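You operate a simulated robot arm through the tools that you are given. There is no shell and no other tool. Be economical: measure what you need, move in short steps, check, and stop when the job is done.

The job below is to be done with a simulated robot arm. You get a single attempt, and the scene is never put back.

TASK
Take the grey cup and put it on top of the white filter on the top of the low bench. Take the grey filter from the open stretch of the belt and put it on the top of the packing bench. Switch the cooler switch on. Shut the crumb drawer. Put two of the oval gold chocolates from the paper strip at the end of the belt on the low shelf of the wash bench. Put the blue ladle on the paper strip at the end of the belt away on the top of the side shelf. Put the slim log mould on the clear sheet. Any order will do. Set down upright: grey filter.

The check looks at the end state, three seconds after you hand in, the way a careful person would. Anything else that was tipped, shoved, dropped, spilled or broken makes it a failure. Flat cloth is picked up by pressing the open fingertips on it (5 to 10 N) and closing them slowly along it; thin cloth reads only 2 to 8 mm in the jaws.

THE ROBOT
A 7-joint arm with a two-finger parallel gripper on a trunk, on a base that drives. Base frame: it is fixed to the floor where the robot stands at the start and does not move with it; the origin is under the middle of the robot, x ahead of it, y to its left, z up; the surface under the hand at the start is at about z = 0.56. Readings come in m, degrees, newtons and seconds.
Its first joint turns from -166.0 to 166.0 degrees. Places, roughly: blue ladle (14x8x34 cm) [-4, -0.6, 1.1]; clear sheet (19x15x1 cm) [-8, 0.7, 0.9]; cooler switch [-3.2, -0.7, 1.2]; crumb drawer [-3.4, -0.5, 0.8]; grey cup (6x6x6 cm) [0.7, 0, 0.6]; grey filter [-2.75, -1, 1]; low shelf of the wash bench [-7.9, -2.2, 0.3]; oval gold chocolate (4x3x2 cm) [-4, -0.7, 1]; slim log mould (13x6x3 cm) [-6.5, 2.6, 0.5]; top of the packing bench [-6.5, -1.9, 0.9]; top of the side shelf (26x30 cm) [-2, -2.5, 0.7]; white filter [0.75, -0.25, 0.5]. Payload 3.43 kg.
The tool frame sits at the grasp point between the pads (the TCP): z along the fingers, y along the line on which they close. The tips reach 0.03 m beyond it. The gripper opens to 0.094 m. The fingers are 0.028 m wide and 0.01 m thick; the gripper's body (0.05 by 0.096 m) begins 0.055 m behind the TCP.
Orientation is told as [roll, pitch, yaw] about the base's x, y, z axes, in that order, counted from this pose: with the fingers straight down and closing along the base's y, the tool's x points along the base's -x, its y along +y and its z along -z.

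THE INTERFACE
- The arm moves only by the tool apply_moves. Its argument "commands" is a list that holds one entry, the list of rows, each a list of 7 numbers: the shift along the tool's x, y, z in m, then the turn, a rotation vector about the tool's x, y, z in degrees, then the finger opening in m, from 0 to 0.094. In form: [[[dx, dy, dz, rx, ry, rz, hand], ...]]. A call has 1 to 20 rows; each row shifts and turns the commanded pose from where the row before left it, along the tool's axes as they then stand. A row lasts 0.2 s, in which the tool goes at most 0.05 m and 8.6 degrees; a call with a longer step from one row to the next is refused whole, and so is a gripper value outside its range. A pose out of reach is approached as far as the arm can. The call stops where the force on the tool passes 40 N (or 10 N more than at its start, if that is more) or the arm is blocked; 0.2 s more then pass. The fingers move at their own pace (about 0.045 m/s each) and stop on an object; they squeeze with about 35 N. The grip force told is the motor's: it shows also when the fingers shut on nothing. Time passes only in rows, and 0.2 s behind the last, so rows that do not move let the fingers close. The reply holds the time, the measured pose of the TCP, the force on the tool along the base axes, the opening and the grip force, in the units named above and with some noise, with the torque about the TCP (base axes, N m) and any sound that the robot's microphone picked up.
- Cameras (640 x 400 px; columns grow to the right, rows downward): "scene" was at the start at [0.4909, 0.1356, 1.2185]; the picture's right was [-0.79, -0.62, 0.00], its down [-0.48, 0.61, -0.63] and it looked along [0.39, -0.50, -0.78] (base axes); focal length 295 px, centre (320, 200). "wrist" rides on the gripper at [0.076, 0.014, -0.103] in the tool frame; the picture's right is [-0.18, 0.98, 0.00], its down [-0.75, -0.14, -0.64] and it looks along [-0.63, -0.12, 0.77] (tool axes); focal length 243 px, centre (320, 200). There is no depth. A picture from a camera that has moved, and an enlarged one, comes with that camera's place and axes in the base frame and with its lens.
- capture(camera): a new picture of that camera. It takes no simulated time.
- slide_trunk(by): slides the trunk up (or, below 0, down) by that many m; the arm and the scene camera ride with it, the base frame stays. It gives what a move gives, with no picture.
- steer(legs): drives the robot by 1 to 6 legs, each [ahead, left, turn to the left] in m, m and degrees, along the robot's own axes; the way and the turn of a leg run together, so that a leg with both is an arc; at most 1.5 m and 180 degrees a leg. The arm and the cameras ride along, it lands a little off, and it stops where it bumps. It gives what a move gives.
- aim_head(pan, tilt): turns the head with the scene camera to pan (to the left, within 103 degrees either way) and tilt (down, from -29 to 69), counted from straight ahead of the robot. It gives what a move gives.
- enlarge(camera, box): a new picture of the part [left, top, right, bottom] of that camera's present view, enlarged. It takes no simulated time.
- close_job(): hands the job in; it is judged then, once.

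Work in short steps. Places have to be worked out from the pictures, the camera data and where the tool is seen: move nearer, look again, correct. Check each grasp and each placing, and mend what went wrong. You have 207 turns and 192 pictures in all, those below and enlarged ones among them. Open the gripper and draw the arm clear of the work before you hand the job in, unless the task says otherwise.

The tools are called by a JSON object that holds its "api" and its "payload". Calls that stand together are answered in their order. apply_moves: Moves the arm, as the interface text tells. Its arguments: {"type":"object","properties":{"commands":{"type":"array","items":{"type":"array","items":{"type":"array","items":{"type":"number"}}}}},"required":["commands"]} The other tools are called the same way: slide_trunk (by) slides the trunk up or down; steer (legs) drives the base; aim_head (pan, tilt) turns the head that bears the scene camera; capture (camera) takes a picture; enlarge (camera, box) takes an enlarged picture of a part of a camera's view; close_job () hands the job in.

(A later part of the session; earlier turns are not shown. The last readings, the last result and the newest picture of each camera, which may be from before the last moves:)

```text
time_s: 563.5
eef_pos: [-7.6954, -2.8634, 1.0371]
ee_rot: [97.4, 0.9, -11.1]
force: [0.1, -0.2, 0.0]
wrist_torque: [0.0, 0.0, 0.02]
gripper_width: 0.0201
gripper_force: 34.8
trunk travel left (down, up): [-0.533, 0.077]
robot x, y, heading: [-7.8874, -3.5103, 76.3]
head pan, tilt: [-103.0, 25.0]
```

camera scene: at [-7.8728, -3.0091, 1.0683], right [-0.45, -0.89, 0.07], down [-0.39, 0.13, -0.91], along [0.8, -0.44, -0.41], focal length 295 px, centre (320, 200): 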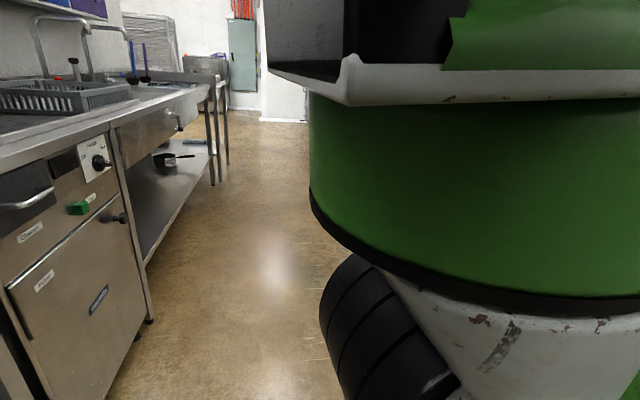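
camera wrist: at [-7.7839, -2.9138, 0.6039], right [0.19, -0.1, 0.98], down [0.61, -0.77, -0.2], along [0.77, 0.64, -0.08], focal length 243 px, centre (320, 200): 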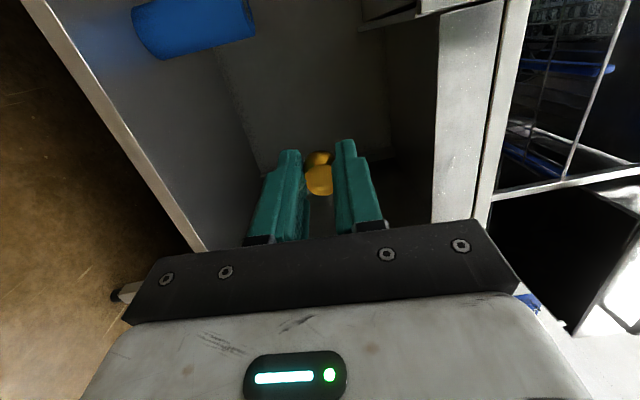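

Trunk moves freely again. I check the robot's attitude and what's behind-left.

{"api": "aim_head", "payload": {"pan": 103, "tilt": 55}}

{"api": "capture", "payload": {"camera": "scene"}}

```text
time_s: 566.5
eef_pos: [-7.695, -2.8607, 1.0361]
ee_rot: [97.4, 0.9, -11.2]
force: [-0.1, 0.3, -0.2]
wrist_torque: [-0.01, 0.0, 0.01]
gripper_width: 0.02
gripper_force: 35.2
trunk travel left (down, up): [-0.533, 0.077]
robot x, y, heading: [-7.8886, -3.5081, 76.5]
head pan, tilt: [103.0, 55.0]
```

```text
42 pictures are left
camera scene: at [-8.0326, -2.9898, 1.4353], right [0.01, 1.0, -0.03], down [0.81, -0.03, -0.58], along [-0.58, -0.02, -0.81], focal length 295 px, centre (320, 200)
```

scene: 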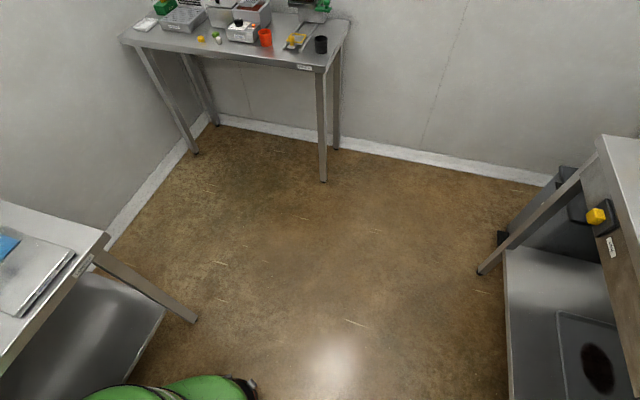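

The robot's rear is hanging over the south bench's edge. I drive forward 0.3 m away from it and check the bench top.

{"api": "steer", "payload": {"legs": [[0.25, 0, -4]]}}

{"api": "capture", "payload": {"camera": "scene"}}

{"api": "capture", "payload": {"camera": "wrist"}}

```text
time_s: 568.3
eef_pos: [-7.5854, -2.6453, 1.0327]
ee_rot: [97.5, 1.1, -15.3]
force: [-0.3, 0.9, -0.6]
wrist_torque: [-0.03, -0.01, 0.01]
gripper_width: 0.0201
gripper_force: 34.5
trunk travel left (down, up): [-0.533, 0.077]
robot x, y, heading: [-7.8216, -3.273, 72.5]
head pan, tilt: [103.0, 55.0]
```

```text
41 pictures are left
camera scene: at [-7.9432, -2.7887, 1.4461], right [0.08, 1.0, 0.0], down [0.82, -0.07, -0.57], along [-0.57, 0.05, -0.82], focal length 295 px, centre (320, 200)
```

scene: 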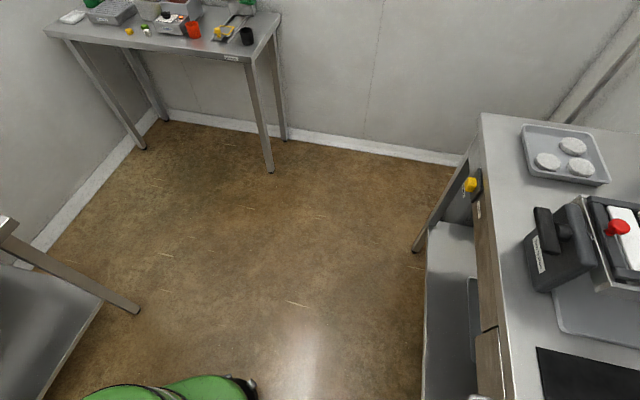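

```text
40 pictures are left
camera wrist: at [-7.6867, -2.724, 1.036], right [0.16, -0.18, 0.97], down [0.56, -0.79, -0.24], along [0.81, 0.58, -0.03], focal length 243 px, centre (320, 200)
```

wrist: 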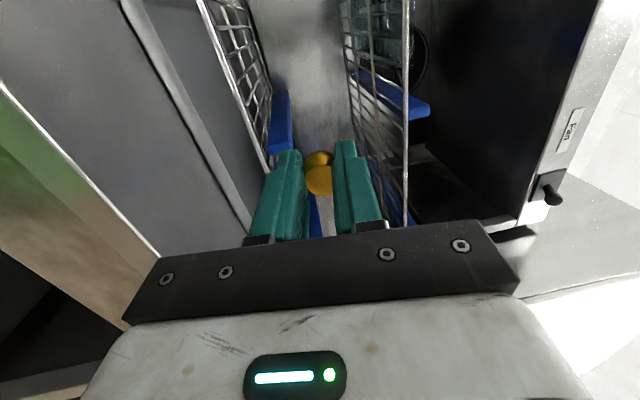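

Level again, and nothing on the benches was disturbed as far as visible. Here the rear has clearance; I lower the trunk, with the hand just in front of the bench.

{"api": "slide_trunk", "payload": {"by": -0.4}}

{"api": "slide_trunk", "payload": {"by": -0.13}}

{"api": "apply_moves", "payload": {"commands": [[[0, 0, 0, 7, 0, 0, 0.0], [0, 0, 0, 0, 0, 8.2, 0.0], [0, 0, 0, 0, 0, 8.2, 0.0], [0, 0, 0, 0, 0, 8.2, 0.0], [0, 0, 0, 0, 0, 8.2, 0.0], [0, 0, 0, 0, 0, 8.2, 0.0], [0, 0, 0, 0, 0, 8.2, 0.0], [0, 0, 0, 0, 0, 8.2, 0.0], [0, 0, 0, 0, 0, 8.2, 0.0], [0, 0, 0, 0, 0, 8.2, 0.0], [0, 0, 0, 0, 0, 8.2, 0.0], [0, 0, 0, 0, 0, 8, 0.0]]]}}

{"api": "capture", "payload": {"camera": "wrist"}}

```text
time_s: 572.1
eef_pos: [-7.5857, -2.644, 0.6334]
ee_rot: [97.5, 1.0, -15.4]
force: [0.3, 0.6, 0.2]
wrist_torque: [0.03, 0.03, -0.01]
gripper_width: 0.02
gripper_force: 35.5
trunk travel left (down, up): [-0.133, 0.477]
robot x, y, heading: [-7.8211, -3.2778, 72.2]
head pan, tilt: [103.0, 55.0]
```

```text
time_s: 573.5
eef_pos: [-7.549, -2.672, 0.5577]
ee_rot: [96.9, 1.4, -23.2]
force: [0.3, -0.2, 0.2]
wrist_torque: [0.0, -0.02, 0.0]
gripper_width: 0.0202
gripper_force: 34.5
trunk travel left (down, up): [-0.057, 0.553]
robot x, y, heading: [-7.8206, -3.2769, 72.2]
head pan, tilt: [103.0, 55.0]
stopped: the arm was blocked; the commanded pose is now the measured one
```

```text
time_s: 576.1
eef_pos: [-7.5489, -2.6711, 0.5579]
ee_rot: [-91.3, 88.5, 155.7]
force: [0.3, 0.0, 0.4]
wrist_torque: [-0.01, 0.02, -0.02]
gripper_width: 0.0201
gripper_force: 35.5
trunk travel left (down, up): [-0.057, 0.553]
robot x, y, heading: [-7.8231, -3.2752, 72.1]
head pan, tilt: [103.0, 55.0]
```

```text
39 pictures are left
camera wrist: at [-7.5739, -2.7708, 0.633], right [0.9, -0.38, -0.21], down [-0.4, -0.53, -0.75], along [0.18, 0.76, -0.63], focal length 243 px, centre (320, 200)
```

wrist: 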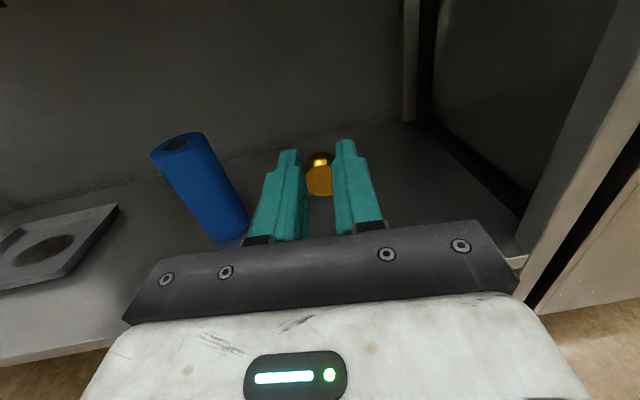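

The elbow limits further trunk lowering; I raise the trunk 2 cm to free it and reach down and forward with the arm instead.

{"api": "slide_trunk", "payload": {"by": 0.03}}

{"api": "apply_moves", "payload": {"commands": [[[-0.025, 0, 0.01, 0, 0, 0, 0.0], [-0.03, 0, 0.02, 0, 0, 0, 0.0], [-0.03, 0, 0.025, 0, 0, 0, 0.0], [-0.03, 0, 0.025, 0, 0, 0, 0.0], [-0.03, 0, 0.025, 0, 0, 0, 0.0], [-0.03, 0, 0.025, 0, 0, 0, 0.0], [-0.02, 0, 0.03, 0, 0, 0, 0.0], [-0.01, 0, 0.03, 0, 0, 0, 0.0]]]}}

{"api": "capture", "payload": {"camera": "wrist"}}

```text
time_s: 576.9
eef_pos: [-7.5486, -2.6716, 0.5873]
ee_rot: [-91.5, 88.6, 155.5]
force: [-0.8, -0.9, 0.2]
wrist_torque: [-0.01, 0.03, -0.01]
gripper_width: 0.0199
gripper_force: 34.8
trunk travel left (down, up): [-0.087, 0.523]
robot x, y, heading: [-7.822, -3.2792, 72.4]
head pan, tilt: [103.0, 55.0]
```

```text
time_s: 578.7
eef_pos: [-7.4782, -2.4931, 0.3821]
ee_rot: [-90.0, 88.6, 156.7]
force: [-0.3, -0.5, 0.2]
wrist_torque: [0.02, -0.03, 0.01]
gripper_width: 0.0204
gripper_force: 34.8
trunk travel left (down, up): [-0.087, 0.523]
robot x, y, heading: [-7.824, -3.2759, 72.3]
head pan, tilt: [103.0, 55.0]
```

```text
38 pictures are left
camera wrist: at [-7.5034, -2.5932, 0.4586], right [0.9, -0.38, -0.21], down [-0.4, -0.53, -0.75], along [0.18, 0.76, -0.63], focal length 243 px, centre (320, 200)
```

wrist: 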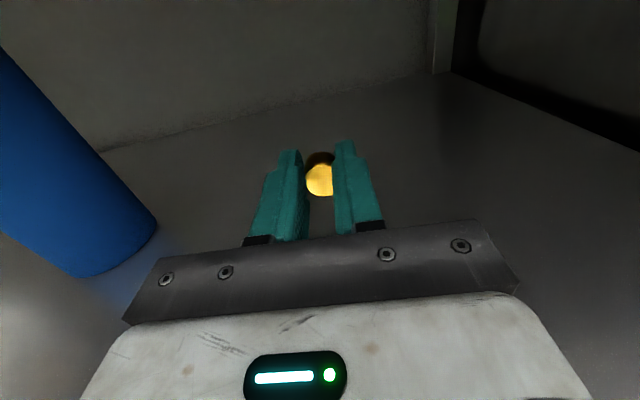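

Over the shelf now. I lower until contact.

{"api": "apply_moves", "payload": {"commands": [[[-0.015, 0, 0.01, 0, 0, 0, 0.0], [-0.015, 0, 0.01, 0, 0, 0, 0.0], [-0.005, 0, 0, 0, 0, 0, 0.0], [0, 0, 0, 0, 0, 0, 0.0]]]}}

{"api": "apply_moves", "payload": {"commands": [[[-0.004, 0, 0, 0, 0, 0, 0.0], [-0.004, 0, 0, 0, 0, 0, 0.0], [0, 0, 0, 0, 0, 0, 0.0]]]}}

{"api": "apply_moves", "payload": {"commands": [[[-0.004, 0, 0, 0, 0, 0, 0.0], [-0.004, 0, 0, 0, 0, 0, 0.0], [0, 0, 0, 0, 0, 0, 0.0]]]}}

```text
time_s: 579.7
eef_pos: [-7.4713, -2.4745, 0.3473]
ee_rot: [-91.6, 88.5, 155.4]
force: [0.4, -0.6, 0.1]
wrist_torque: [0.02, -0.01, -0.01]
gripper_width: 0.0199
gripper_force: 35.5
trunk travel left (down, up): [-0.087, 0.523]
robot x, y, heading: [-7.8237, -3.2712, 72.4]
head pan, tilt: [103.0, 55.0]
```

```text
time_s: 580.2
eef_pos: [-7.47, -2.4724, 0.3474]
ee_rot: [-123.7, 88.4, 123.3]
force: [-4.4, -6.5, 17.8]
wrist_torque: [-2.05, 0.59, -0.23]
gripper_width: 0.02
gripper_force: 34.9
trunk travel left (down, up): [-0.087, 0.523]
robot x, y, heading: [-7.8232, -3.2788, 71.9]
head pan, tilt: [103.0, 55.0]
stopped in row 2: the force on the tool passed its limit at 49 N (the readings are from after the stop); the commanded pose is now the measured one
```

```text
time_s: 580.6
eef_pos: [-7.4693, -2.4734, 0.3483]
ee_rot: [-133.3, 88.2, 113.8]
force: [-4.1, -4.7, 12.8]
wrist_torque: [-1.51, 0.45, -0.18]
gripper_width: 0.02
gripper_force: 35.6
trunk travel left (down, up): [-0.087, 0.523]
robot x, y, heading: [-7.8232, -3.2762, 72.4]
head pan, tilt: [103.0, 55.0]
stopped in row 1: the force on the tool passed its limit at 47 N (the readings are from after the stop); the commanded pose is now the measured one
```

The contact is at the wrist against the shelf edge (torque shows it 11 cm behind). I raise slightly, pitch the fingers down 22°, then lower again.

{"api": "apply_moves", "payload": {"commands": [[[0.012, 0, 0.005, 0, 0, 0, 0.0], [0, 0, 0, 0, -7.5, 0, 0.0], [0, 0, 0, 0, -7.5, 0, 0.0], [0, 0, 0, 0, -7.5, 0, 0.0], [-0.011, 0, 0.004, 0, 0, 0, 0.0], [-0.009, 0, 0.004, 0, 0, 0, 0.0], [0, 0, 0, 0, 0, 0, 0.0]]]}}

{"api": "apply_moves", "payload": {"commands": [[[-0.004, 0, 0.002, 0, 0, 0, 0.0], [-0.004, 0, 0.002, 0, 0, 0, 0.0], [0, 0, 0, 0, 0, 0, 0.0]]]}}

{"api": "apply_moves", "payload": {"commands": [[[-0.004, 0, 0.002, 0, 0, 0, 0.0], [-0.004, 0, 0.002, 0, 0, 0, 0.0], [0, 0, 0, 0, 0, 0, 0.0]]]}}

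{"api": "capture", "payload": {"camera": "wrist"}}

```text
time_s: 581.4
eef_pos: [-7.478, -2.4752, 0.3354]
ee_rot: [-3.8, 80.2, -114.2]
force: [-4.0, -5.1, 15.1]
wrist_torque: [-1.21, 0.31, -0.26]
gripper_width: 0.02
gripper_force: 34.4
out of reach, approached as far as the arm can: row 2, 3, 4
trunk travel left (down, up): [-0.087, 0.523]
robot x, y, heading: [-7.8228, -3.2763, 72.3]
head pan, tilt: [103.0, 55.0]
stopped in row 4: the force on the tool passed its limit at 57 N (the readings are from after the stop); the commanded pose is now the measured one
```

```text
time_s: 581.8
eef_pos: [-7.4767, -2.4734, 0.3342]
ee_rot: [-3.0, 80.7, -113.3]
force: [-1.5, -3.7, 11.8]
wrist_torque: [-0.91, 0.17, -0.09]
gripper_width: 0.0199
gripper_force: 34.8
trunk travel left (down, up): [-0.087, 0.523]
robot x, y, heading: [-7.8246, -3.2767, 72.1]
head pan, tilt: [103.0, 55.0]
stopped in row 1: the force on the tool passed its limit at 45 N (the readings are from after the stop); the commanded pose is now the measured one
```

```text
time_s: 582.2
eef_pos: [-7.4756, -2.4709, 0.336]
ee_rot: [-2.7, 81.0, -112.9]
force: [-3.4, -4.2, 15.1]
wrist_torque: [-1.19, 0.24, -0.2]
gripper_width: 0.0199
gripper_force: 34.7
trunk travel left (down, up): [-0.087, 0.523]
robot x, y, heading: [-7.8216, -3.2761, 72.1]
head pan, tilt: [103.0, 55.0]
stopped in row 2: the force on the tool passed its limit at 57 N (the readings are from after the stop); the commanded pose is now the measured one
```

```text
37 pictures are left
camera wrist: at [-7.4928, -2.5596, 0.4277], right [0.91, -0.37, -0.19], down [-0.4, -0.65, -0.64], along [0.11, 0.66, -0.74], focal length 243 px, centre (320, 200)
```

wrist: 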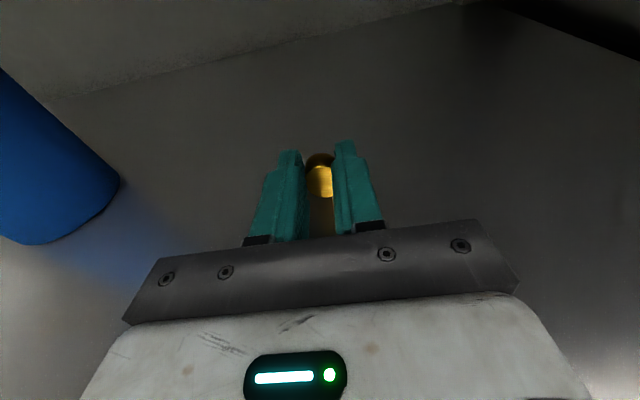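

The chocolate is now about a centimetre above the shelf, as low as the wrist allows. I open to let it down and check.

{"api": "apply_moves", "payload": {"commands": [[[0, 0, 0, 0, 0, 0, 0.022], [0, 0, 0, 0, 0, 0, 0.03], [0, 0, 0, 0, 0, 0, 0.045], [0, 0, 0, 0, 0, 0, 0.06], [0, 0, 0, 0, 0, 0, 0.07], [0, 0, 0, 0, 0, 0, 0.07]]]}}

{"api": "capture", "payload": {"camera": "wrist"}}

```text
time_s: 583.6
eef_pos: [-7.4753, -2.4708, 0.3366]
ee_rot: [-2.6, 80.9, -112.9]
force: [0.9, 5.2, 23.6]
wrist_torque: [-1.4, 0.14, 0.02]
gripper_width: 0.0699
gripper_force: 0.1
trunk travel left (down, up): [-0.087, 0.523]
robot x, y, heading: [-7.823, -3.2779, 72.4]
head pan, tilt: [103.0, 55.0]
```

```text
36 pictures are left
camera wrist: at [-7.4927, -2.5595, 0.4277], right [0.91, -0.37, -0.19], down [-0.4, -0.65, -0.64], along [0.11, 0.66, -0.74], focal length 243 px, centre (320, 200)
```

wrist: 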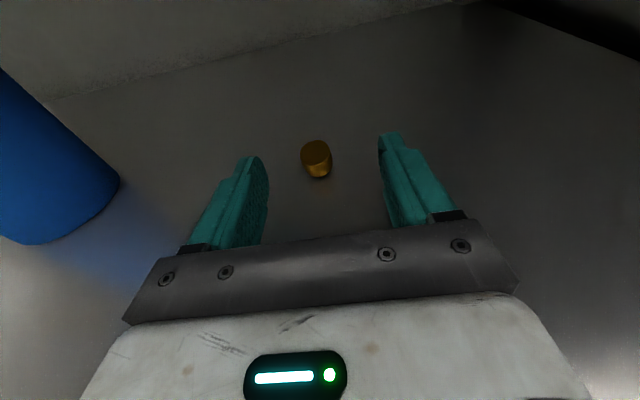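

First chocolate is on the low shelf. I withdraw the hand, raise the trunk, and retrace the route for the second one.

{"api": "apply_moves", "payload": {"commands": [[[0.015, 0, -0.01, 0, 0, 0, 0.07], [0.015, 0, -0.035, 0, 0, 0, 0.06], [0.015, 0, -0.035, 0, 0, 0, 0.06], [0.02, 0, -0.035, 0, 7, 0, 0.06], [0.03, 0, -0.035, 0, 0, 0, 0.06], [0.03, 0, -0.03, 0, 0, 0, 0.06], [0.03, 0, -0.02, 0, 0, 0, 0.06], [0.03, 0, -0.01, 0, 0, 0, 0.06]]]}}

{"api": "slide_trunk", "payload": {"by": 0.4}}

{"api": "slide_trunk", "payload": {"by": 0.12}}

{"api": "aim_head", "payload": {"pan": 0, "tilt": 60}}

{"api": "capture", "payload": {"camera": "scene"}}

```text
time_s: 585.4
eef_pos: [-7.5416, -2.6551, 0.5412]
ee_rot: [-12.2, 87.8, -122.6]
force: [-0.2, -0.8, 0.9]
wrist_torque: [-0.04, -0.01, -0.01]
gripper_width: 0.0602
gripper_force: 0.0
trunk travel left (down, up): [-0.087, 0.523]
robot x, y, heading: [-7.8253, -3.2745, 72.1]
head pan, tilt: [103.0, 55.0]
```

```text
time_s: 589.2
eef_pos: [-7.5415, -2.6527, 0.9406]
ee_rot: [-11.9, 87.7, -122.2]
force: [-0.2, 1.2, -0.1]
wrist_torque: [0.01, -0.02, -0.01]
gripper_width: 0.0599
gripper_force: 0.0
trunk travel left (down, up): [-0.487, 0.123]
robot x, y, heading: [-7.8241, -3.2768, 72.5]
head pan, tilt: [103.0, 55.0]
```

```text
time_s: 590.7
eef_pos: [-7.5399, -2.6536, 1.0601]
ee_rot: [-11.9, 87.8, -122.2]
force: [-0.3, -0.9, 0.0]
wrist_torque: [-0.03, 0.0, 0.01]
gripper_width: 0.0598
gripper_force: 0.1
trunk travel left (down, up): [-0.607, 0.003]
robot x, y, heading: [-7.8208, -3.272, 72.3]
head pan, tilt: [103.0, 55.0]
```

```text
time_s: 592.5
eef_pos: [-7.5406, -2.6543, 1.0603]
ee_rot: [-11.8, 87.7, -122.2]
force: [-0.3, 0.4, 0.6]
wrist_torque: [0.02, 0.0, -0.01]
gripper_width: 0.0602
gripper_force: 0.1
trunk travel left (down, up): [-0.607, 0.003]
robot x, y, heading: [-7.8232, -3.2787, 72.2]
head pan, tilt: [0.0, 60.0]
```

```text
35 pictures are left
camera scene: at [-7.8517, -2.7318, 1.5143], right [0.95, -0.3, 0.0], down [-0.26, -0.82, -0.5], along [0.15, 0.48, -0.87], focal length 295 px, centre (320, 200)
```

scene: 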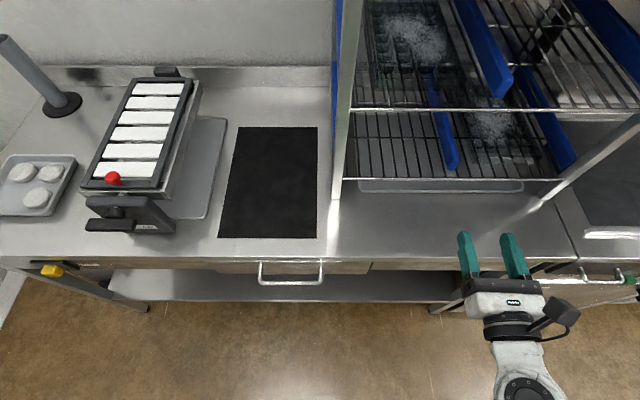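

{"api": "steer", "payload": {"legs": [[-0.08, 0, 0], [0, 0, 90], [-1.4, -0.02, 0], [-1.3, 0, 0], [-1.4, 0, 0]]}}

```text
time_s: 616.7
eef_pos: [-4.5521, -4.2897, 1.0605]
ee_rot: [-11.9, 87.7, -31.6]
force: [-0.1, -0.4, 0.4]
wrist_torque: [0.02, 0.05, -0.01]
gripper_width: 0.0597
gripper_force: 0.0
trunk travel left (down, up): [-0.607, 0.003]
robot x, y, heading: [-3.9266, -4.5657, 162.7]
head pan, tilt: [0.0, 60.0]
```

{"api": "steer", "payload": {"legs": [[-0.57, -0.6, 0], [-0.56, -0.6, 0], [0, 0, 54], [-1.2, -0.07, 0], [-1.1, -0.07, 0], [0, 0, 37]]}}

```text
time_s: 640.2
eef_pos: [-0.9757, -2.9388, 1.0592]
ee_rot: [-11.9, 87.8, 58.5]
force: [0.2, 0.7, -0.7]
wrist_torque: [-0.01, -0.03, -0.02]
gripper_width: 0.0602
gripper_force: 0.1
trunk travel left (down, up): [-0.607, 0.003]
robot x, y, heading: [-0.7017, -2.3119, -107.0]
head pan, tilt: [0.0, 60.0]
```

{"api": "steer", "payload": {"legs": [[-1.1, -0.05, 0], [0, 0, 17], [-1.25, 0, 0], [0, -1.45, 0], [-0.3, -1.3, 0], [0, -0.4, 0]]}}

{"api": "apply_moves", "payload": {"commands": [[[0.03, 0, 0.03, 0, 0, 0, 0.06], [0.03, 0, 0.03, 0, 0, 0, 0.06], [0, 0, 0, 0, -8.2, 0, 0.06], [0, 0, 0, 0, -8.2, 0, 0.06], [0, 0, 0, 0, -8.2, 0, 0.06], [0, 0, 0, 0, -8.2, 0, 0.06], [0, 0, 0, 0, -8.2, 0, 0.06], [0, 0, 0, 0, -8.2, 0, 0.06], [0, 0, 0, 0, -8.2, 0, 0.06], [0, 0, 0, 0, -8.2, 0, 0.06], [0, 0, 0, 0, -8.2, 0, 0.06], [0, 0, 0, 0, -8.2, 0, 0.06], [0, 0, 0, 0, -8.2, 0, 0.06]]]}}

{"api": "steer", "payload": {"legs": [[0, 0, -19]]}}

{"api": "aim_head", "payload": {"pan": 0, "tilt": 50}}

{"api": "capture", "payload": {"camera": "scene"}}

```text
time_s: 667.7
eef_pos: [-3.6299, -0.3975, 1.0609]
ee_rot: [-11.8, 87.8, 75.8]
force: [-0.3, 0.3, 0.7]
wrist_torque: [-0.02, 0.02, 0.03]
gripper_width: 0.06
gripper_force: 0.1
trunk travel left (down, up): [-0.607, 0.003]
robot x, y, heading: [-3.5548, 0.2854, -89.8]
head pan, tilt: [0.0, 60.0]
```

```text
time_s: 670.5
eef_pos: [-3.6334, -0.4595, 1.1187]
ee_rot: [-0.6, -2.5, 87.7]
force: [-0.5, 0.9, 0.2]
wrist_torque: [0.0, 0.04, 0.01]
gripper_width: 0.0599
gripper_force: 0.1
trunk travel left (down, up): [-0.607, 0.003]
robot x, y, heading: [-3.5529, 0.2832, -89.8]
head pan, tilt: [0.0, 60.0]
```

```text
time_s: 672.0
eef_pos: [-3.8711, -0.3922, 1.1181]
ee_rot: [-0.5, -2.4, 68.6]
force: [0.1, -0.2, -0.4]
wrist_torque: [0.01, -0.01, 0.0]
gripper_width: 0.0601
gripper_force: 0.1
trunk travel left (down, up): [-0.607, 0.003]
robot x, y, heading: [-3.555, 0.2831, -108.9]
head pan, tilt: [0.0, 60.0]
```

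```text
time_s: 672.7
eef_pos: [-3.8706, -0.3922, 1.1172]
ee_rot: [-0.5, -2.4, 68.6]
force: [-0.3, 0.4, 0.1]
wrist_torque: [0.01, -0.01, -0.01]
gripper_width: 0.0601
gripper_force: 0.0
trunk travel left (down, up): [-0.607, 0.003]
robot x, y, heading: [-3.5527, 0.2838, -108.8]
head pan, tilt: [0.0, 50.0]
```

```text
34 pictures are left
camera scene: at [-3.5355, -0.2716, 1.5268], right [-0.95, 0.32, 0.0], down [0.25, 0.73, -0.64], along [-0.21, -0.61, -0.77], focal length 295 px, centre (320, 200)
```

scene: 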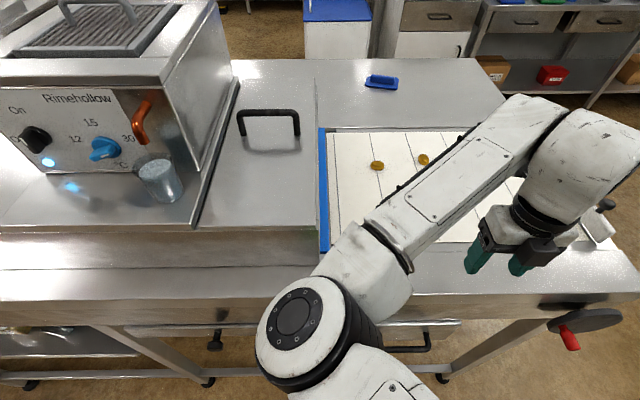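

Both remaining chocolates are there. I zoom on b for orientation while driving 0.2 m nearer and hovering over it.

{"api": "enlarge", "payload": {"camera": "scene", "box": [360, 140, 450, 190]}}

{"api": "steer", "payload": {"legs": [[0.2, 0, 0]]}}

{"api": "apply_moves", "payload": {"commands": [[[0.028, -0.004, -0.01, 0, 0, 0, 0.06], [0.028, -0.004, -0.01, 0, 0, 0, 0.06], [0.028, -0.004, 0, 0, 0, 0, 0.06], [0.02, -0.004, 0, 0, 0, 0, 0.06], [0, 0, 0, 0, 0, 0, 0.06]]]}}

{"api": "capture", "payload": {"camera": "wrist"}}

```text
7.11 times, centred on (405, 165) of scene
camera zoom: at [-3.5355, -0.2716, 1.5268], right [-0.95, 0.32, 0.0], down [0.25, 0.73, -0.64], along [-0.21, -0.61, -0.77], focal length 2098 px, centre (-284, 449)
```

zoom: 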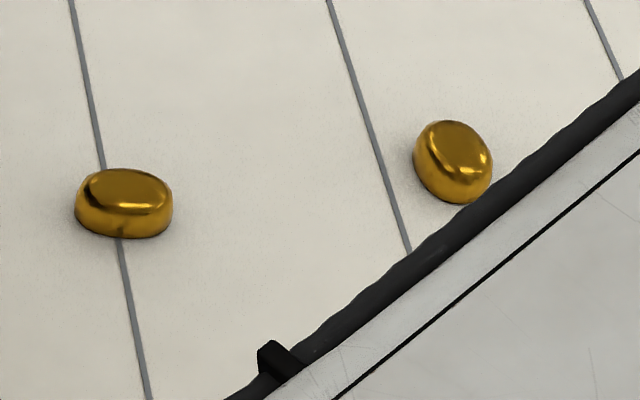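

```text
time_s: 674.3
eef_pos: [-3.9361, -0.5834, 1.1183]
ee_rot: [-0.6, -2.4, 68.6]
force: [-0.3, 0.3, 0.0]
wrist_torque: [0.0, 0.01, -0.01]
gripper_width: 0.06
gripper_force: 0.1
trunk travel left (down, up): [-0.607, 0.003]
robot x, y, heading: [-3.6177, 0.0926, -109.2]
head pan, tilt: [0.0, 50.0]
```

```text
time_s: 675.5
eef_pos: [-3.9617, -0.6866, 1.1334]
ee_rot: [-0.5, -2.4, 68.5]
force: [0.5, -0.1, -0.8]
wrist_torque: [0.01, -0.02, -0.04]
gripper_width: 0.0602
gripper_force: 0.1
trunk travel left (down, up): [-0.607, 0.003]
robot x, y, heading: [-3.6187, 0.0892, -109.0]
head pan, tilt: [0.0, 50.0]
```

```text
32 pictures are left
camera wrist: at [-4.0047, -0.7548, 1.2333], right [-0.85, 0.53, 0.0], down [0.39, 0.63, 0.67], along [0.36, 0.57, -0.74], focal length 243 px, centre (320, 200)
```

wrist: 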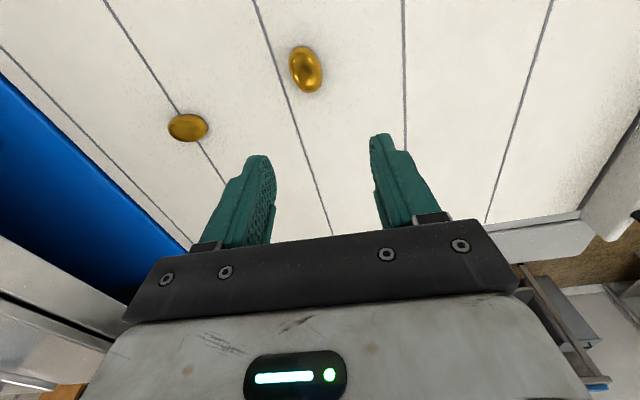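

b's centre (-3.966,-0.716); jaws already close across its short side. I correct by a few mm/degrees and descend to near contact.

{"api": "apply_moves", "payload": {"commands": [[[0.0285, -0.007, 0, 0, 2.4, -8, 0.06], [0, 0, 0.03, 0, 0, 0, 0.06], [0, 0, 0.03, 0, 0, 0, 0.06], [0, 0, 0.02, 0, 0, 0, 0.06], [0, 0, 0, 0, 0, 0, 0.06]]]}}

{"api": "apply_moves", "payload": {"commands": [[[0, 0, 0.003, 0, 0, 0, 0.06], [0, 0, 0.002, 0, 0, 0, 0.06], [0, 0, 0, 0, 0, 0, 0.06]]]}}

{"api": "capture", "payload": {"camera": "wrist"}}

```text
time_s: 676.7
eef_pos: [-3.9642, -0.7151, 1.053]
ee_rot: [-0.7, 0.0, 76.5]
force: [-0.9, -0.6, -0.2]
wrist_torque: [0.0, 0.02, 0.02]
gripper_width: 0.0602
gripper_force: 0.1
trunk travel left (down, up): [-0.607, 0.003]
robot x, y, heading: [-3.6182, 0.0905, -108.8]
head pan, tilt: [0.0, 50.0]
```

```text
time_s: 677.5
eef_pos: [-3.964, -0.7156, 1.0456]
ee_rot: [-0.6, 0.1, 76.4]
force: [0.8, 0.0, 0.7]
wrist_torque: [-0.01, -0.01, -0.02]
gripper_width: 0.0603
gripper_force: 0.1
trunk travel left (down, up): [-0.607, 0.003]
robot x, y, heading: [-3.6193, 0.095, -109.0]
head pan, tilt: [0.0, 50.0]
```

```text
31 pictures are left
camera wrist: at [-3.9972, -0.7849, 1.1503], right [-0.91, 0.41, -0.01], down [0.31, 0.7, 0.64], along [0.27, 0.58, -0.77], focal length 243 px, centre (320, 200)
```

wrist: 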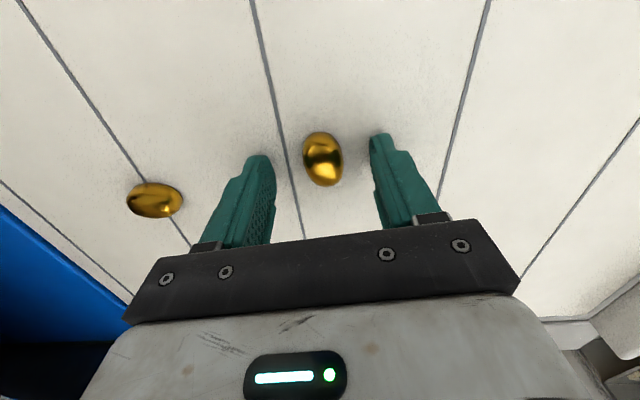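

Perfectly centred. Two millimetres more, close, and lift.

{"api": "apply_moves", "payload": {"commands": [[[0, 0, 0.002, 0, 0, 0, 0.06], [0, 0, 0, 0, 0, 0, 0.045], [0, 0, 0, 0, 0, 0, 0.035], [0, 0, 0, 0, 0, 0, 0.02], [0, 0, 0, 0, 0, 0, 0.01], [0, 0, 0, 0, 0, 0, 0.01], [0, 0, -0.005, 0, 0, 0, 0.0], [0, 0, -0.015, 0, 0, 0, 0.0], [0, 0, -0.025, 0, 0, 0, 0.0], [0, 0, -0.025, 0, 0, 0, 0.0]]]}}

{"api": "capture", "payload": {"camera": "wrist"}}

```text
time_s: 679.7
eef_pos: [-3.9644, -0.716, 1.1172]
ee_rot: [-0.6, 0.1, 76.5]
force: [0.4, -0.6, -0.9]
wrist_torque: [0.02, 0.01, 0.0]
gripper_width: 0.02
gripper_force: 34.6
trunk travel left (down, up): [-0.607, 0.003]
robot x, y, heading: [-3.618, 0.092, -108.9]
head pan, tilt: [0.0, 50.0]
```

```text
30 pictures are left
camera wrist: at [-3.9973, -0.7859, 1.2187], right [-0.91, 0.41, -0.01], down [0.31, 0.7, 0.64], along [0.27, 0.58, -0.77], focal length 243 px, centre (320, 200)
```

wrist: 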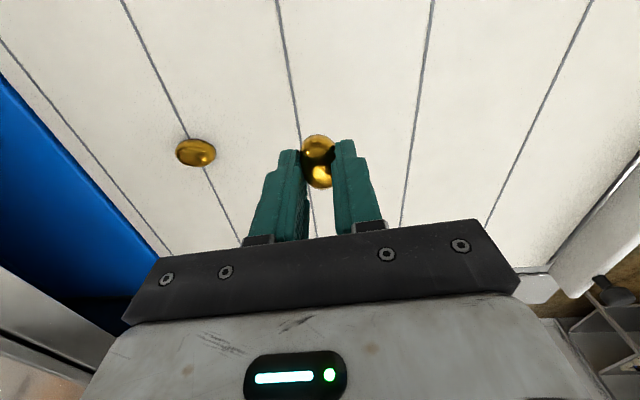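

Held. I back off, pitch the tool to horizontal and roll so the jaws are vertical, then drive the route again.

{"api": "steer", "payload": {"legs": [[-0.25, 0, 0]]}}

{"api": "apply_moves", "payload": {"commands": [[[0, 0, 0, 0, 0, 8, 0.0], [0, 0, 0.02, 0, 8.2, 0, 0.0], [0, 0, 0.02, 0, 8.2, 0, 0.0], [0, 0, 0.02, 0, 8.2, 0, 0.0], [0, 0, 0, 0, 8.2, 0, 0.0], [0, 0, 0, 0, 8.2, 0, 0.0], [0, 0, 0, 0, 8.2, 0, 0.0], [0, 0, 0, 0, 8.2, 0, 0.0], [0, 0, 0, 0, 8.2, 0, 0.0], [0, 0, 0, 0, 8.2, 0, 0.0], [0, 0, 0, 0, 8.2, 0, 0.0], [0, 0, 0, 0, 8, 0, 0.0]]]}}

{"api": "apply_moves", "payload": {"commands": [[[0, 0, -0.02, 0, 0, -8.2, 0.0], [0, 0, -0.02, 0, 0, -8.2, 0.0], [0, 0, -0.02, 0, 0, -8.2, 0.0], [0, 0, -0.02, 0, 0, -8.2, 0.0], [0, 0, -0.02, 0, 0, -8.2, 0.0], [0, 0, -0.02, 0, 0, -8.2, 0.0], [0, 0, 0, 0, 0, -8.2, 0.0], [0, 0, 0, 0, 0, -8.2, 0.0], [0, 0, 0, 0, 0, -8.2, 0.0], [0, 0, 0, 0, 0, -8.2, 0.0], [0, 0, 0, 0, 0, -8, 0.0]]]}}

{"api": "capture", "payload": {"camera": "wrist"}}

```text
time_s: 681.5
eef_pos: [-3.8836, -0.4801, 1.1164]
ee_rot: [-0.6, 0.2, 76.4]
force: [-0.4, -1.0, -0.2]
wrist_torque: [-0.01, -0.01, 0.0]
gripper_width: 0.0202
gripper_force: 34.5
trunk travel left (down, up): [-0.607, 0.003]
robot x, y, heading: [-3.5395, 0.3275, -108.8]
head pan, tilt: [0.0, 50.0]
```

```text
time_s: 684.1
eef_pos: [-3.8874, -0.4884, 1.0639]
ee_rot: [-38.0, 89.7, 30.3]
force: [-1.6, 0.9, 13.1]
wrist_torque: [0.92, -0.1, 0.1]
gripper_width: 0.0201
gripper_force: 35.1
trunk travel left (down, up): [-0.607, 0.003]
robot x, y, heading: [-3.5387, 0.3227, -108.8]
head pan, tilt: [0.0, 50.0]
stopped in row 12: the force on the tool passed its limit at 48 N (the readings are from after the stop); the commanded pose is now the measured one
```

```text
time_s: 684.6
eef_pos: [-3.8747, -0.4655, 1.0665]
ee_rot: [91.0, 79.3, 159.6]
force: [1.7, 3.9, 7.4]
wrist_torque: [0.83, -0.38, 0.08]
gripper_width: 0.0199
gripper_force: 35.3
trunk travel left (down, up): [-0.607, 0.003]
robot x, y, heading: [-3.5405, 0.3266, -108.9]
head pan, tilt: [0.0, 50.0]
stopped in row 2: the force on the tool passed its limit at 47 N (the readings are from after the stop); the commanded pose is now the measured one
```

```text
29 pictures are left
camera wrist: at [-3.838, -0.3689, 1.144], right [-0.93, 0.36, 0.0], down [0.23, 0.6, -0.77], along [-0.28, -0.72, -0.64], focal length 243 px, centre (320, 200)
```

wrist: 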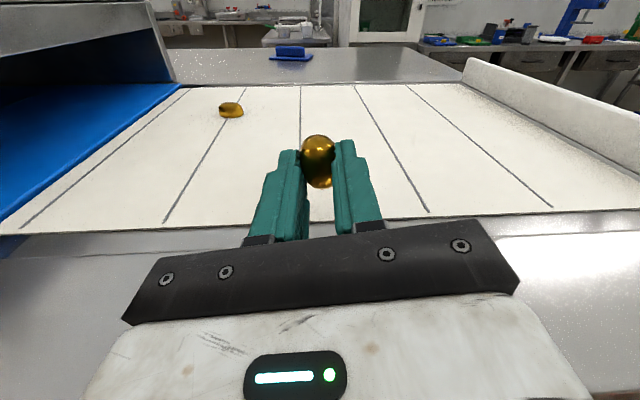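

The wrist brushed the table front; chocolate still held. I raise 4 cm, back off, and finish the roll.

{"api": "apply_moves", "payload": {"commands": [[[0.02, 0, 0, 0, 0, 0, 0.0], [0.025, 0, 0, 0, 0, 0, 0.0]]]}}

{"api": "steer", "payload": {"legs": [[-0.2, 0, 0]]}}

{"api": "apply_moves", "payload": {"commands": [[[0, 0, -0.015, 0, 0, -8, 0.0], [0, 0, -0.015, 0, 0, -8, 0.0], [0, 0, -0.015, 0, 0, -8, 0.0], [0, 0, -0.015, 0, 0, -8, 0.0], [0, 0, -0.01, 0, 0, -8, 0.0], [0, 0, 0, 0, 0, -8, 0.0], [0, 0, 0, 0, 0, -8, 0.0], [0, 0, 0, 0, 0, -8, 0.0], [0, 0, 0, 0, 0, -8, 0.0], [0, 0, 0, 0, 0, -7, 0.0]]]}}

```text
time_s: 685.2
eef_pos: [-3.866, -0.4675, 1.11]
ee_rot: [90.1, 79.4, 158.5]
force: [0.0, -0.2, 0.4]
wrist_torque: [-0.01, -0.02, 0.0]
gripper_width: 0.0201
gripper_force: 34.9
trunk travel left (down, up): [-0.607, 0.003]
robot x, y, heading: [-3.54, 0.3278, -109.2]
head pan, tilt: [0.0, 50.0]
```

```text
time_s: 686.8
eef_pos: [-3.8029, -0.2778, 1.1093]
ee_rot: [90.2, 79.4, 158.9]
force: [0.0, 0.6, -0.3]
wrist_torque: [-0.04, 0.02, 0.01]
gripper_width: 0.0202
gripper_force: 35.2
trunk travel left (down, up): [-0.607, 0.003]
robot x, y, heading: [-3.4732, 0.5174, -108.9]
head pan, tilt: [0.0, 50.0]
```

```text
time_s: 689.0
eef_pos: [-3.7754, -0.2107, 1.11]
ee_rot: [89.9, 0.1, 158.7]
force: [0.4, -0.5, 0.6]
wrist_torque: [0.01, 0.02, 0.0]
gripper_width: 0.0199
gripper_force: 35.1
trunk travel left (down, up): [-0.607, 0.003]
robot x, y, heading: [-3.4685, 0.5187, -109.0]
head pan, tilt: [0.0, 50.0]
```

{"api": "steer", "payload": {"legs": [[0, 0, 19], [0.22, 0.3, 0], [0, 1.4, 0], [0.28, 1.35, 0], [1.25, 0, 0], [0, 0, -16]]}}

{"api": "steer", "payload": {"legs": [[1.05, 0, 0], [0, 0, -38], [1.2, 0.08, 0], [1.1, 0.08, 0], [0, 0, -53]]}}

```text
time_s: 712.4
eef_pos: [-0.6987, -1.9883, 1.1088]
ee_rot: [90.0, 0.4, 160.6]
force: [-0.2, -0.1, -0.1]
wrist_torque: [0.0, -0.01, 0.0]
gripper_width: 0.0196
gripper_force: 35.0
trunk travel left (down, up): [-0.607, 0.003]
robot x, y, heading: [-0.4189, -1.2482, -107.2]
head pan, tilt: [0.0, 50.0]
```

```text
time_s: 733.0
eef_pos: [-3.2536, -3.4202, 1.1097]
ee_rot: [90.0, 0.4, 68.9]
force: [-0.5, 0.0, 0.5]
wrist_torque: [0.02, -0.02, 0.02]
gripper_width: 0.0192
gripper_force: 35.4
trunk travel left (down, up): [-0.607, 0.003]
robot x, y, heading: [-2.5223, -3.7218, 161.3]
head pan, tilt: [0.0, 50.0]
```

I retract the hand a bit here, then drive down the aisle and turn to the wash bench.

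{"api": "apply_moves", "payload": {"commands": [[[0, -0.02, -0.03, 0, 0, 0, 0.0], [0, -0.02, -0.03, 0, 0, 0, 0.0], [0, -0.02, -0.03, 0, 0, 0, 0.0], [0, 0, -0.02, 0, 0, 0, 0.0]]]}}

{"api": "steer", "payload": {"legs": [[0.9, 1.15, 0], [1.4, 0.05, 0], [1.4, 0.05, 0], [1.4, 0.05, 0], [0, 0, -89]]}}

```text
time_s: 734.0
eef_pos: [-3.1518, -3.4606, 1.0488]
ee_rot: [90.1, 0.3, 69.0]
force: [0.5, 0.4, -0.3]
wrist_torque: [-0.01, 0.0, 0.02]
gripper_width: 0.0191
gripper_force: 34.9
trunk travel left (down, up): [-0.607, 0.003]
robot x, y, heading: [-2.5236, -3.7205, 161.6]
head pan, tilt: [0.0, 50.0]
```

```text
time_s: 764.7
eef_pos: [-7.524, -2.753, 1.0487]
ee_rot: [90.0, 0.4, -19.2]
force: [0.8, -0.2, -0.3]
wrist_torque: [0.02, 0.01, -0.01]
gripper_width: 0.0186
gripper_force: 35.4
trunk travel left (down, up): [-0.607, 0.003]
robot x, y, heading: [-7.7608, -3.3869, 73.3]
head pan, tilt: [0.0, 50.0]
```

{"api": "steer", "payload": {"legs": [[0.1, 0.08, 0]]}}

{"api": "slide_trunk", "payload": {"by": -0.4}}

{"api": "slide_trunk", "payload": {"by": -0.1}}

{"api": "apply_moves", "payload": {"commands": [[[0, 0, 0, 0, 0, 8.2, 0.0], [0, 0, 0, 0, 0, 8.2, 0.0], [0, 0, 0, 0, 0, 8.2, 0.0], [0, 0, 0, 0, 0, 8.2, 0.0], [0, 0, 0, 0, 0, 8.2, 0.0], [0, 0, 0, 0, 0, 8.2, 0.0], [0, 0, 0, 0, 0, 8.2, 0.0], [0, 0, 0, 0, 0, 8.2, 0.0], [0, 0, 0, 0, 0, 8.2, 0.0], [0, 0, 0, 0, 0, 8.2, 0.0], [0, 0, 0, 0, 0, 8, 0.0]]]}}

{"api": "capture", "payload": {"camera": "wrist"}}

```text
time_s: 766.0
eef_pos: [-7.5729, -2.6345, 1.0487]
ee_rot: [90.0, 0.3, -19.1]
force: [0.8, -0.4, 0.7]
wrist_torque: [0.01, 0.01, -0.01]
gripper_width: 0.0189
gripper_force: 34.9
trunk travel left (down, up): [-0.607, 0.003]
robot x, y, heading: [-7.8081, -3.2718, 73.2]
head pan, tilt: [0.0, 50.0]
```

```text
time_s: 769.8
eef_pos: [-7.5721, -2.634, 0.6488]
ee_rot: [90.0, 0.5, -19.1]
force: [0.6, 0.8, -0.6]
wrist_torque: [0.0, 0.02, -0.03]
gripper_width: 0.0192
gripper_force: 34.9
trunk travel left (down, up): [-0.207, 0.403]
robot x, y, heading: [-7.8121, -3.2702, 73.2]
head pan, tilt: [0.0, 50.0]
```

```text
time_s: 771.1
eef_pos: [-7.5717, -2.6345, 0.5489]
ee_rot: [89.9, 0.4, -19.1]
force: [0.5, -1.4, -0.8]
wrist_torque: [0.0, 0.01, 0.0]
gripper_width: 0.0187
gripper_force: 35.0
trunk travel left (down, up): [-0.107, 0.503]
robot x, y, heading: [-7.8115, -3.2695, 73.2]
head pan, tilt: [0.0, 50.0]
```

```text
time_s: 773.5
eef_pos: [-7.5718, -2.6345, 0.5496]
ee_rot: [-95.9, 89.5, 155.0]
force: [0.2, 0.8, 0.1]
wrist_torque: [0.02, -0.03, 0.03]
gripper_width: 0.019
gripper_force: 35.1
trunk travel left (down, up): [-0.107, 0.503]
robot x, y, heading: [-7.8082, -3.2743, 73.3]
head pan, tilt: [0.0, 50.0]
```

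```text
28 pictures are left
camera wrist: at [-7.5916, -2.7352, 0.6255], right [0.93, -0.32, -0.19], down [-0.35, -0.56, -0.75], along [0.13, 0.77, -0.63], focal length 243 px, centre (320, 200)
```

wrist: 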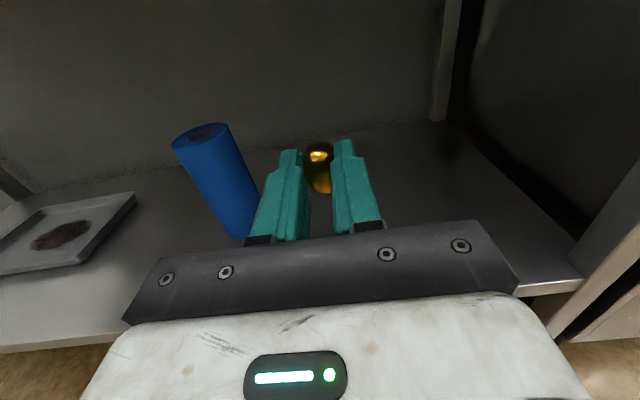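

Now reach in and down, shifted 5 cm left of the first chocolate.

{"api": "apply_moves", "payload": {"commands": [[[-0.02, -0.025, 0.01, 0, 0, 0, 0.0], [-0.025, -0.025, 0.015, 0, 0, 0, 0.0], [-0.03, 0, 0.02, 0, 0, 0, 0.0], [-0.03, 0, 0.02, 0, 0, 0, 0.0], [-0.03, 0, 0.025, 0, 0, 0, 0.0], [-0.03, 0, 0.025, 0, 0, 0, 0.0], [-0.015, 0, 0.03, 0, 0, 0, 0.0], [-0.01, 0, 0.025, 0, 0, 0, 0.0], [0, 0, 0, 0, 0, 0, 0.0]]]}}

{"api": "capture", "payload": {"camera": "wrist"}}

```text
time_s: 775.5
eef_pos: [-7.5632, -2.4569, 0.3603]
ee_rot: [-91.2, 89.7, 159.6]
force: [0.3, 0.0, -1.0]
wrist_torque: [-0.03, -0.03, 0.0]
gripper_width: 0.0175
gripper_force: 35.0
trunk travel left (down, up): [-0.107, 0.503]
robot x, y, heading: [-7.8097, -3.2702, 73.3]
head pan, tilt: [0.0, 50.0]
```

```text
27 pictures are left
camera wrist: at [-7.5839, -2.5579, 0.4365], right [0.93, -0.32, -0.19], down [-0.35, -0.56, -0.75], along [0.14, 0.76, -0.63], focal length 243 px, centre (320, 200)
```

wrist: 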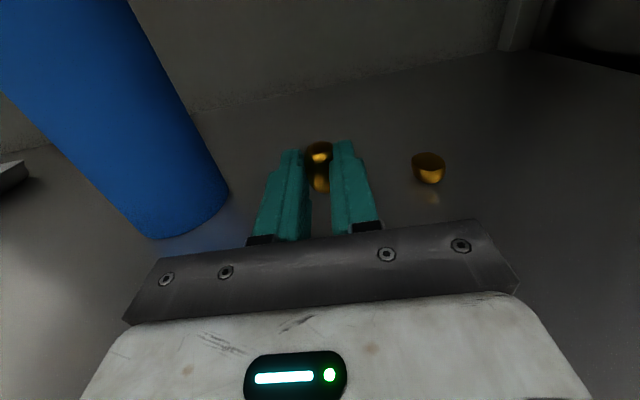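

First chocolate visible to the right, fine spacing. I lower a little more with a slight pitch, then open gently.

{"api": "apply_moves", "payload": {"commands": [[[-0.01, 0, 0, 0, 0, 0, 0.0], [0, 0, 0, 0, -5, 0, 0.0], [-0.004, 0, 0, 0, -4, 0, 0.0], [-0.006, 0, 0, 0, 0, 0, 0.0], [-0.006, 0, 0, 0, 0, 0, 0.0], [-0.004, 0, 0, 0, 0, 0, 0.0]]]}}

{"api": "apply_moves", "payload": {"commands": [[[0, 0, 0, 0, 0, 0, 0.02], [0, 0, 0, 0, 0, 0, 0.028], [0, 0, 0, 0, 0, 0, 0.036], [0, 0, 0, 0, 0, 0, 0.05], [0, 0, 0, 0, 0, 0, 0.055], [0, 0, 0, 0, 0, 0, 0.055]]]}}

{"api": "capture", "payload": {"camera": "wrist"}}

```text
time_s: 776.9
eef_pos: [-7.5655, -2.4571, 0.3375]
ee_rot: [-2.3, 81.8, -111.2]
force: [-1.0, -5.8, 15.3]
wrist_torque: [-1.33, 0.15, -0.11]
gripper_width: 0.0172
gripper_force: 34.9
trunk travel left (down, up): [-0.107, 0.503]
robot x, y, heading: [-7.8102, -3.2707, 73.5]
head pan, tilt: [0.0, 50.0]
stopped in row 6: the force on the tool passed its limit at 48 N (the readings are from after the stop); the commanded pose is now the measured one
```

```text
time_s: 778.3
eef_pos: [-7.5649, -2.4577, 0.3378]
ee_rot: [-2.1, 81.7, -111.1]
force: [-1.2, 4.6, 28.2]
wrist_torque: [-1.63, 0.19, -0.07]
gripper_width: 0.0548
gripper_force: 0.1
trunk travel left (down, up): [-0.107, 0.503]
robot x, y, heading: [-7.8148, -3.2709, 73.5]
head pan, tilt: [0.0, 50.0]
```

```text
26 pictures are left
camera wrist: at [-7.5803, -2.5467, 0.4274], right [0.92, -0.34, -0.19], down [-0.38, -0.66, -0.65], along [0.1, 0.67, -0.73], focal length 243 px, centre (320, 200)
```

wrist: 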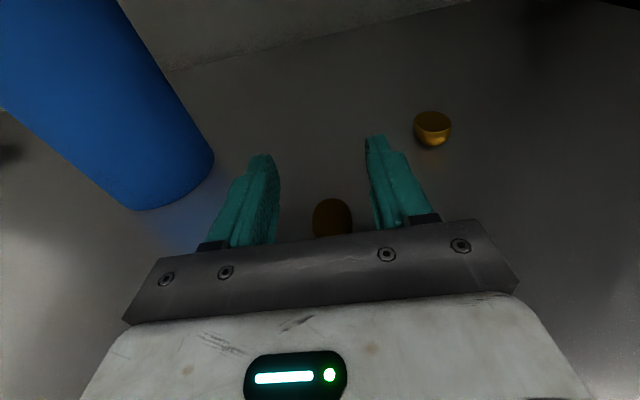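

The second chocolate is on the shelf between the fingers. I lift straight up first, then withdraw and verify.

{"api": "apply_moves", "payload": {"commands": [[[0.015, 0, 0, 0, 0, 0, 0.065], [0.02, 0, 0, 0, 0, 0, 0.065], [0.02, 0, -0.01, 0, 0, 0, 0.065], [0.01, 0, -0.035, 0, 4, 0, 0.065], [0.01, 0, -0.035, 0, 4, 0, 0.065], [0.025, 0, -0.035, 0, 0, 0, 0.065], [0.03, 0, -0.03, 0, 0, 0, 0.065], [0.03, 0, -0.02, 0, 0, 0, 0.065], [0.02, 0, -0.02, 0, 0, 0, 0.065]]]}}

{"api": "capture", "payload": {"camera": "wrist"}}

{"api": "slide_trunk", "payload": {"by": 0.4}}

{"api": "slide_trunk", "payload": {"by": 0.1}}

```text
time_s: 780.3
eef_pos: [-7.6208, -2.6208, 0.5004]
ee_rot: [-38.0, 89.5, -146.9]
force: [0.1, -0.5, -0.8]
wrist_torque: [-0.03, -0.01, 0.02]
gripper_width: 0.0651
gripper_force: 0.1
out of reach, approached as far as the arm can: row 2, 3, 4
trunk travel left (down, up): [-0.107, 0.503]
robot x, y, heading: [-7.8097, -3.2742, 73.1]
head pan, tilt: [0.0, 50.0]
```

```text
25 pictures are left
camera wrist: at [-7.6412, -2.7218, 0.5778], right [0.93, -0.32, -0.19], down [-0.35, -0.56, -0.75], along [0.13, 0.76, -0.64], focal length 243 px, centre (320, 200)
```

wrist: 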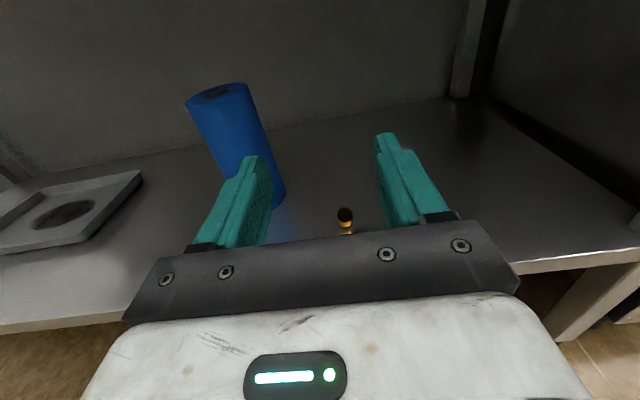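

```text
time_s: 784.2
eef_pos: [-7.6212, -2.6211, 0.9007]
ee_rot: [-36.4, 89.5, -145.2]
force: [0.6, -0.1, 0.6]
wrist_torque: [-0.01, 0.01, 0.05]
gripper_width: 0.0649
gripper_force: 0.1
trunk travel left (down, up): [-0.507, 0.103]
robot x, y, heading: [-7.8077, -3.2718, 73.1]
head pan, tilt: [0.0, 50.0]
```

```text
time_s: 785.5
eef_pos: [-7.6213, -2.6212, 0.9997]
ee_rot: [-36.1, 89.3, -145.1]
force: [-0.6, 0.7, 0.3]
wrist_torque: [0.0, 0.02, 0.02]
gripper_width: 0.0651
gripper_force: 0.0
trunk travel left (down, up): [-0.607, 0.003]
robot x, y, heading: [-7.8098, -3.2717, 73.1]
head pan, tilt: [0.0, 50.0]
```

Both chocolates are on the low shelf. Now back around for the log mould: I retrace the route to the main room.

{"api": "steer", "payload": {"legs": [[-0.08, 0, 0], [0, 0, 89], [-1.4, -0.02, 0], [-1.3, 0, 0], [-1.4, 0, 0]]}}

{"api": "steer", "payload": {"legs": [[-0.57, -0.6, 0], [-0.56, -0.6, 0], [0, 0, 54], [-1.2, -0.07, 0], [-1.1, -0.07, 0], [0, 0, 37]]}}

```text
time_s: 809.7
eef_pos: [-4.5538, -4.3709, 0.9994]
ee_rot: [-36.2, 89.4, -56.1]
force: [-0.1, 0.1, 0.5]
wrist_torque: [0.02, 0.02, -0.03]
gripper_width: 0.0651
gripper_force: 0.1
trunk travel left (down, up): [-0.607, 0.003]
robot x, y, heading: [-3.9078, -4.5682, 162.4]
head pan, tilt: [0.0, 50.0]
```

```text
time_s: 833.2
eef_pos: [-0.8604, -2.9683, 0.9998]
ee_rot: [-36.4, 89.3, 34.3]
force: [0.4, 0.9, -0.6]
wrist_torque: [0.01, 0.01, 0.02]
gripper_width: 0.0649
gripper_force: 0.1
trunk travel left (down, up): [-0.607, 0.003]
robot x, y, heading: [-0.6676, -2.3181, -106.9]
head pan, tilt: [0.0, 50.0]
```

{"api": "steer", "payload": {"legs": [[-1.1, -0.08, 0], [0, 0, 17], [-1.25, 0, 0], [0, -1.45, 0], [-0.32, -1.3, 0], [0, 0, -90]]}}

{"api": "steer", "payload": {"legs": [[1.1, -0.1, 0], [0, 0, -40]]}}

{"api": "aim_head", "payload": {"pan": 10, "tilt": 20}}

{"api": "capture", "payload": {"camera": "scene"}}

```text
time_s: 862.6
eef_pos: [-3.8529, 0.2606, 0.9999]
ee_rot: [-36.6, 89.5, -38.0]
force: [-0.1, -0.2, 0.1]
wrist_torque: [0.01, 0.02, -0.03]
gripper_width: 0.0651
gripper_force: 0.0
trunk travel left (down, up): [-0.607, 0.003]
robot x, y, heading: [-3.1771, 0.2777, -179.1]
head pan, tilt: [0.0, 50.0]
```

```text
time_s: 870.1
eef_pos: [-4.8022, 0.7919, 1.0011]
ee_rot: [-36.8, 89.4, -78.9]
force: [-0.3, -1.1, 0.4]
wrist_torque: [-0.01, 0.03, -0.01]
gripper_width: 0.0652
gripper_force: 0.1
trunk travel left (down, up): [-0.607, 0.003]
robot x, y, heading: [-4.2781, 0.3634, 140.3]
head pan, tilt: [0.0, 50.0]
```

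```text
time_s: 871.1
eef_pos: [-4.8017, 0.792, 0.9999]
ee_rot: [-36.9, 89.4, -79.1]
force: [-0.8, -0.2, 0.1]
wrist_torque: [0.0, 0.02, -0.02]
gripper_width: 0.0649
gripper_force: 0.0
trunk travel left (down, up): [-0.607, 0.003]
robot x, y, heading: [-4.2794, 0.3635, 140.3]
head pan, tilt: [10.0, 20.0]
```

```text
24 pictures are left
camera scene: at [-4.8208, 0.5421, 1.5724], right [0.5, 0.87, 0.0], down [0.3, -0.17, -0.94], along [-0.82, 0.47, -0.34], focal length 295 px, centre (320, 200)
```

scene: 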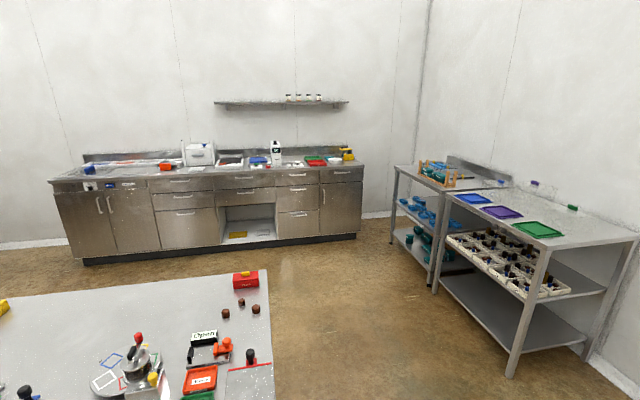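

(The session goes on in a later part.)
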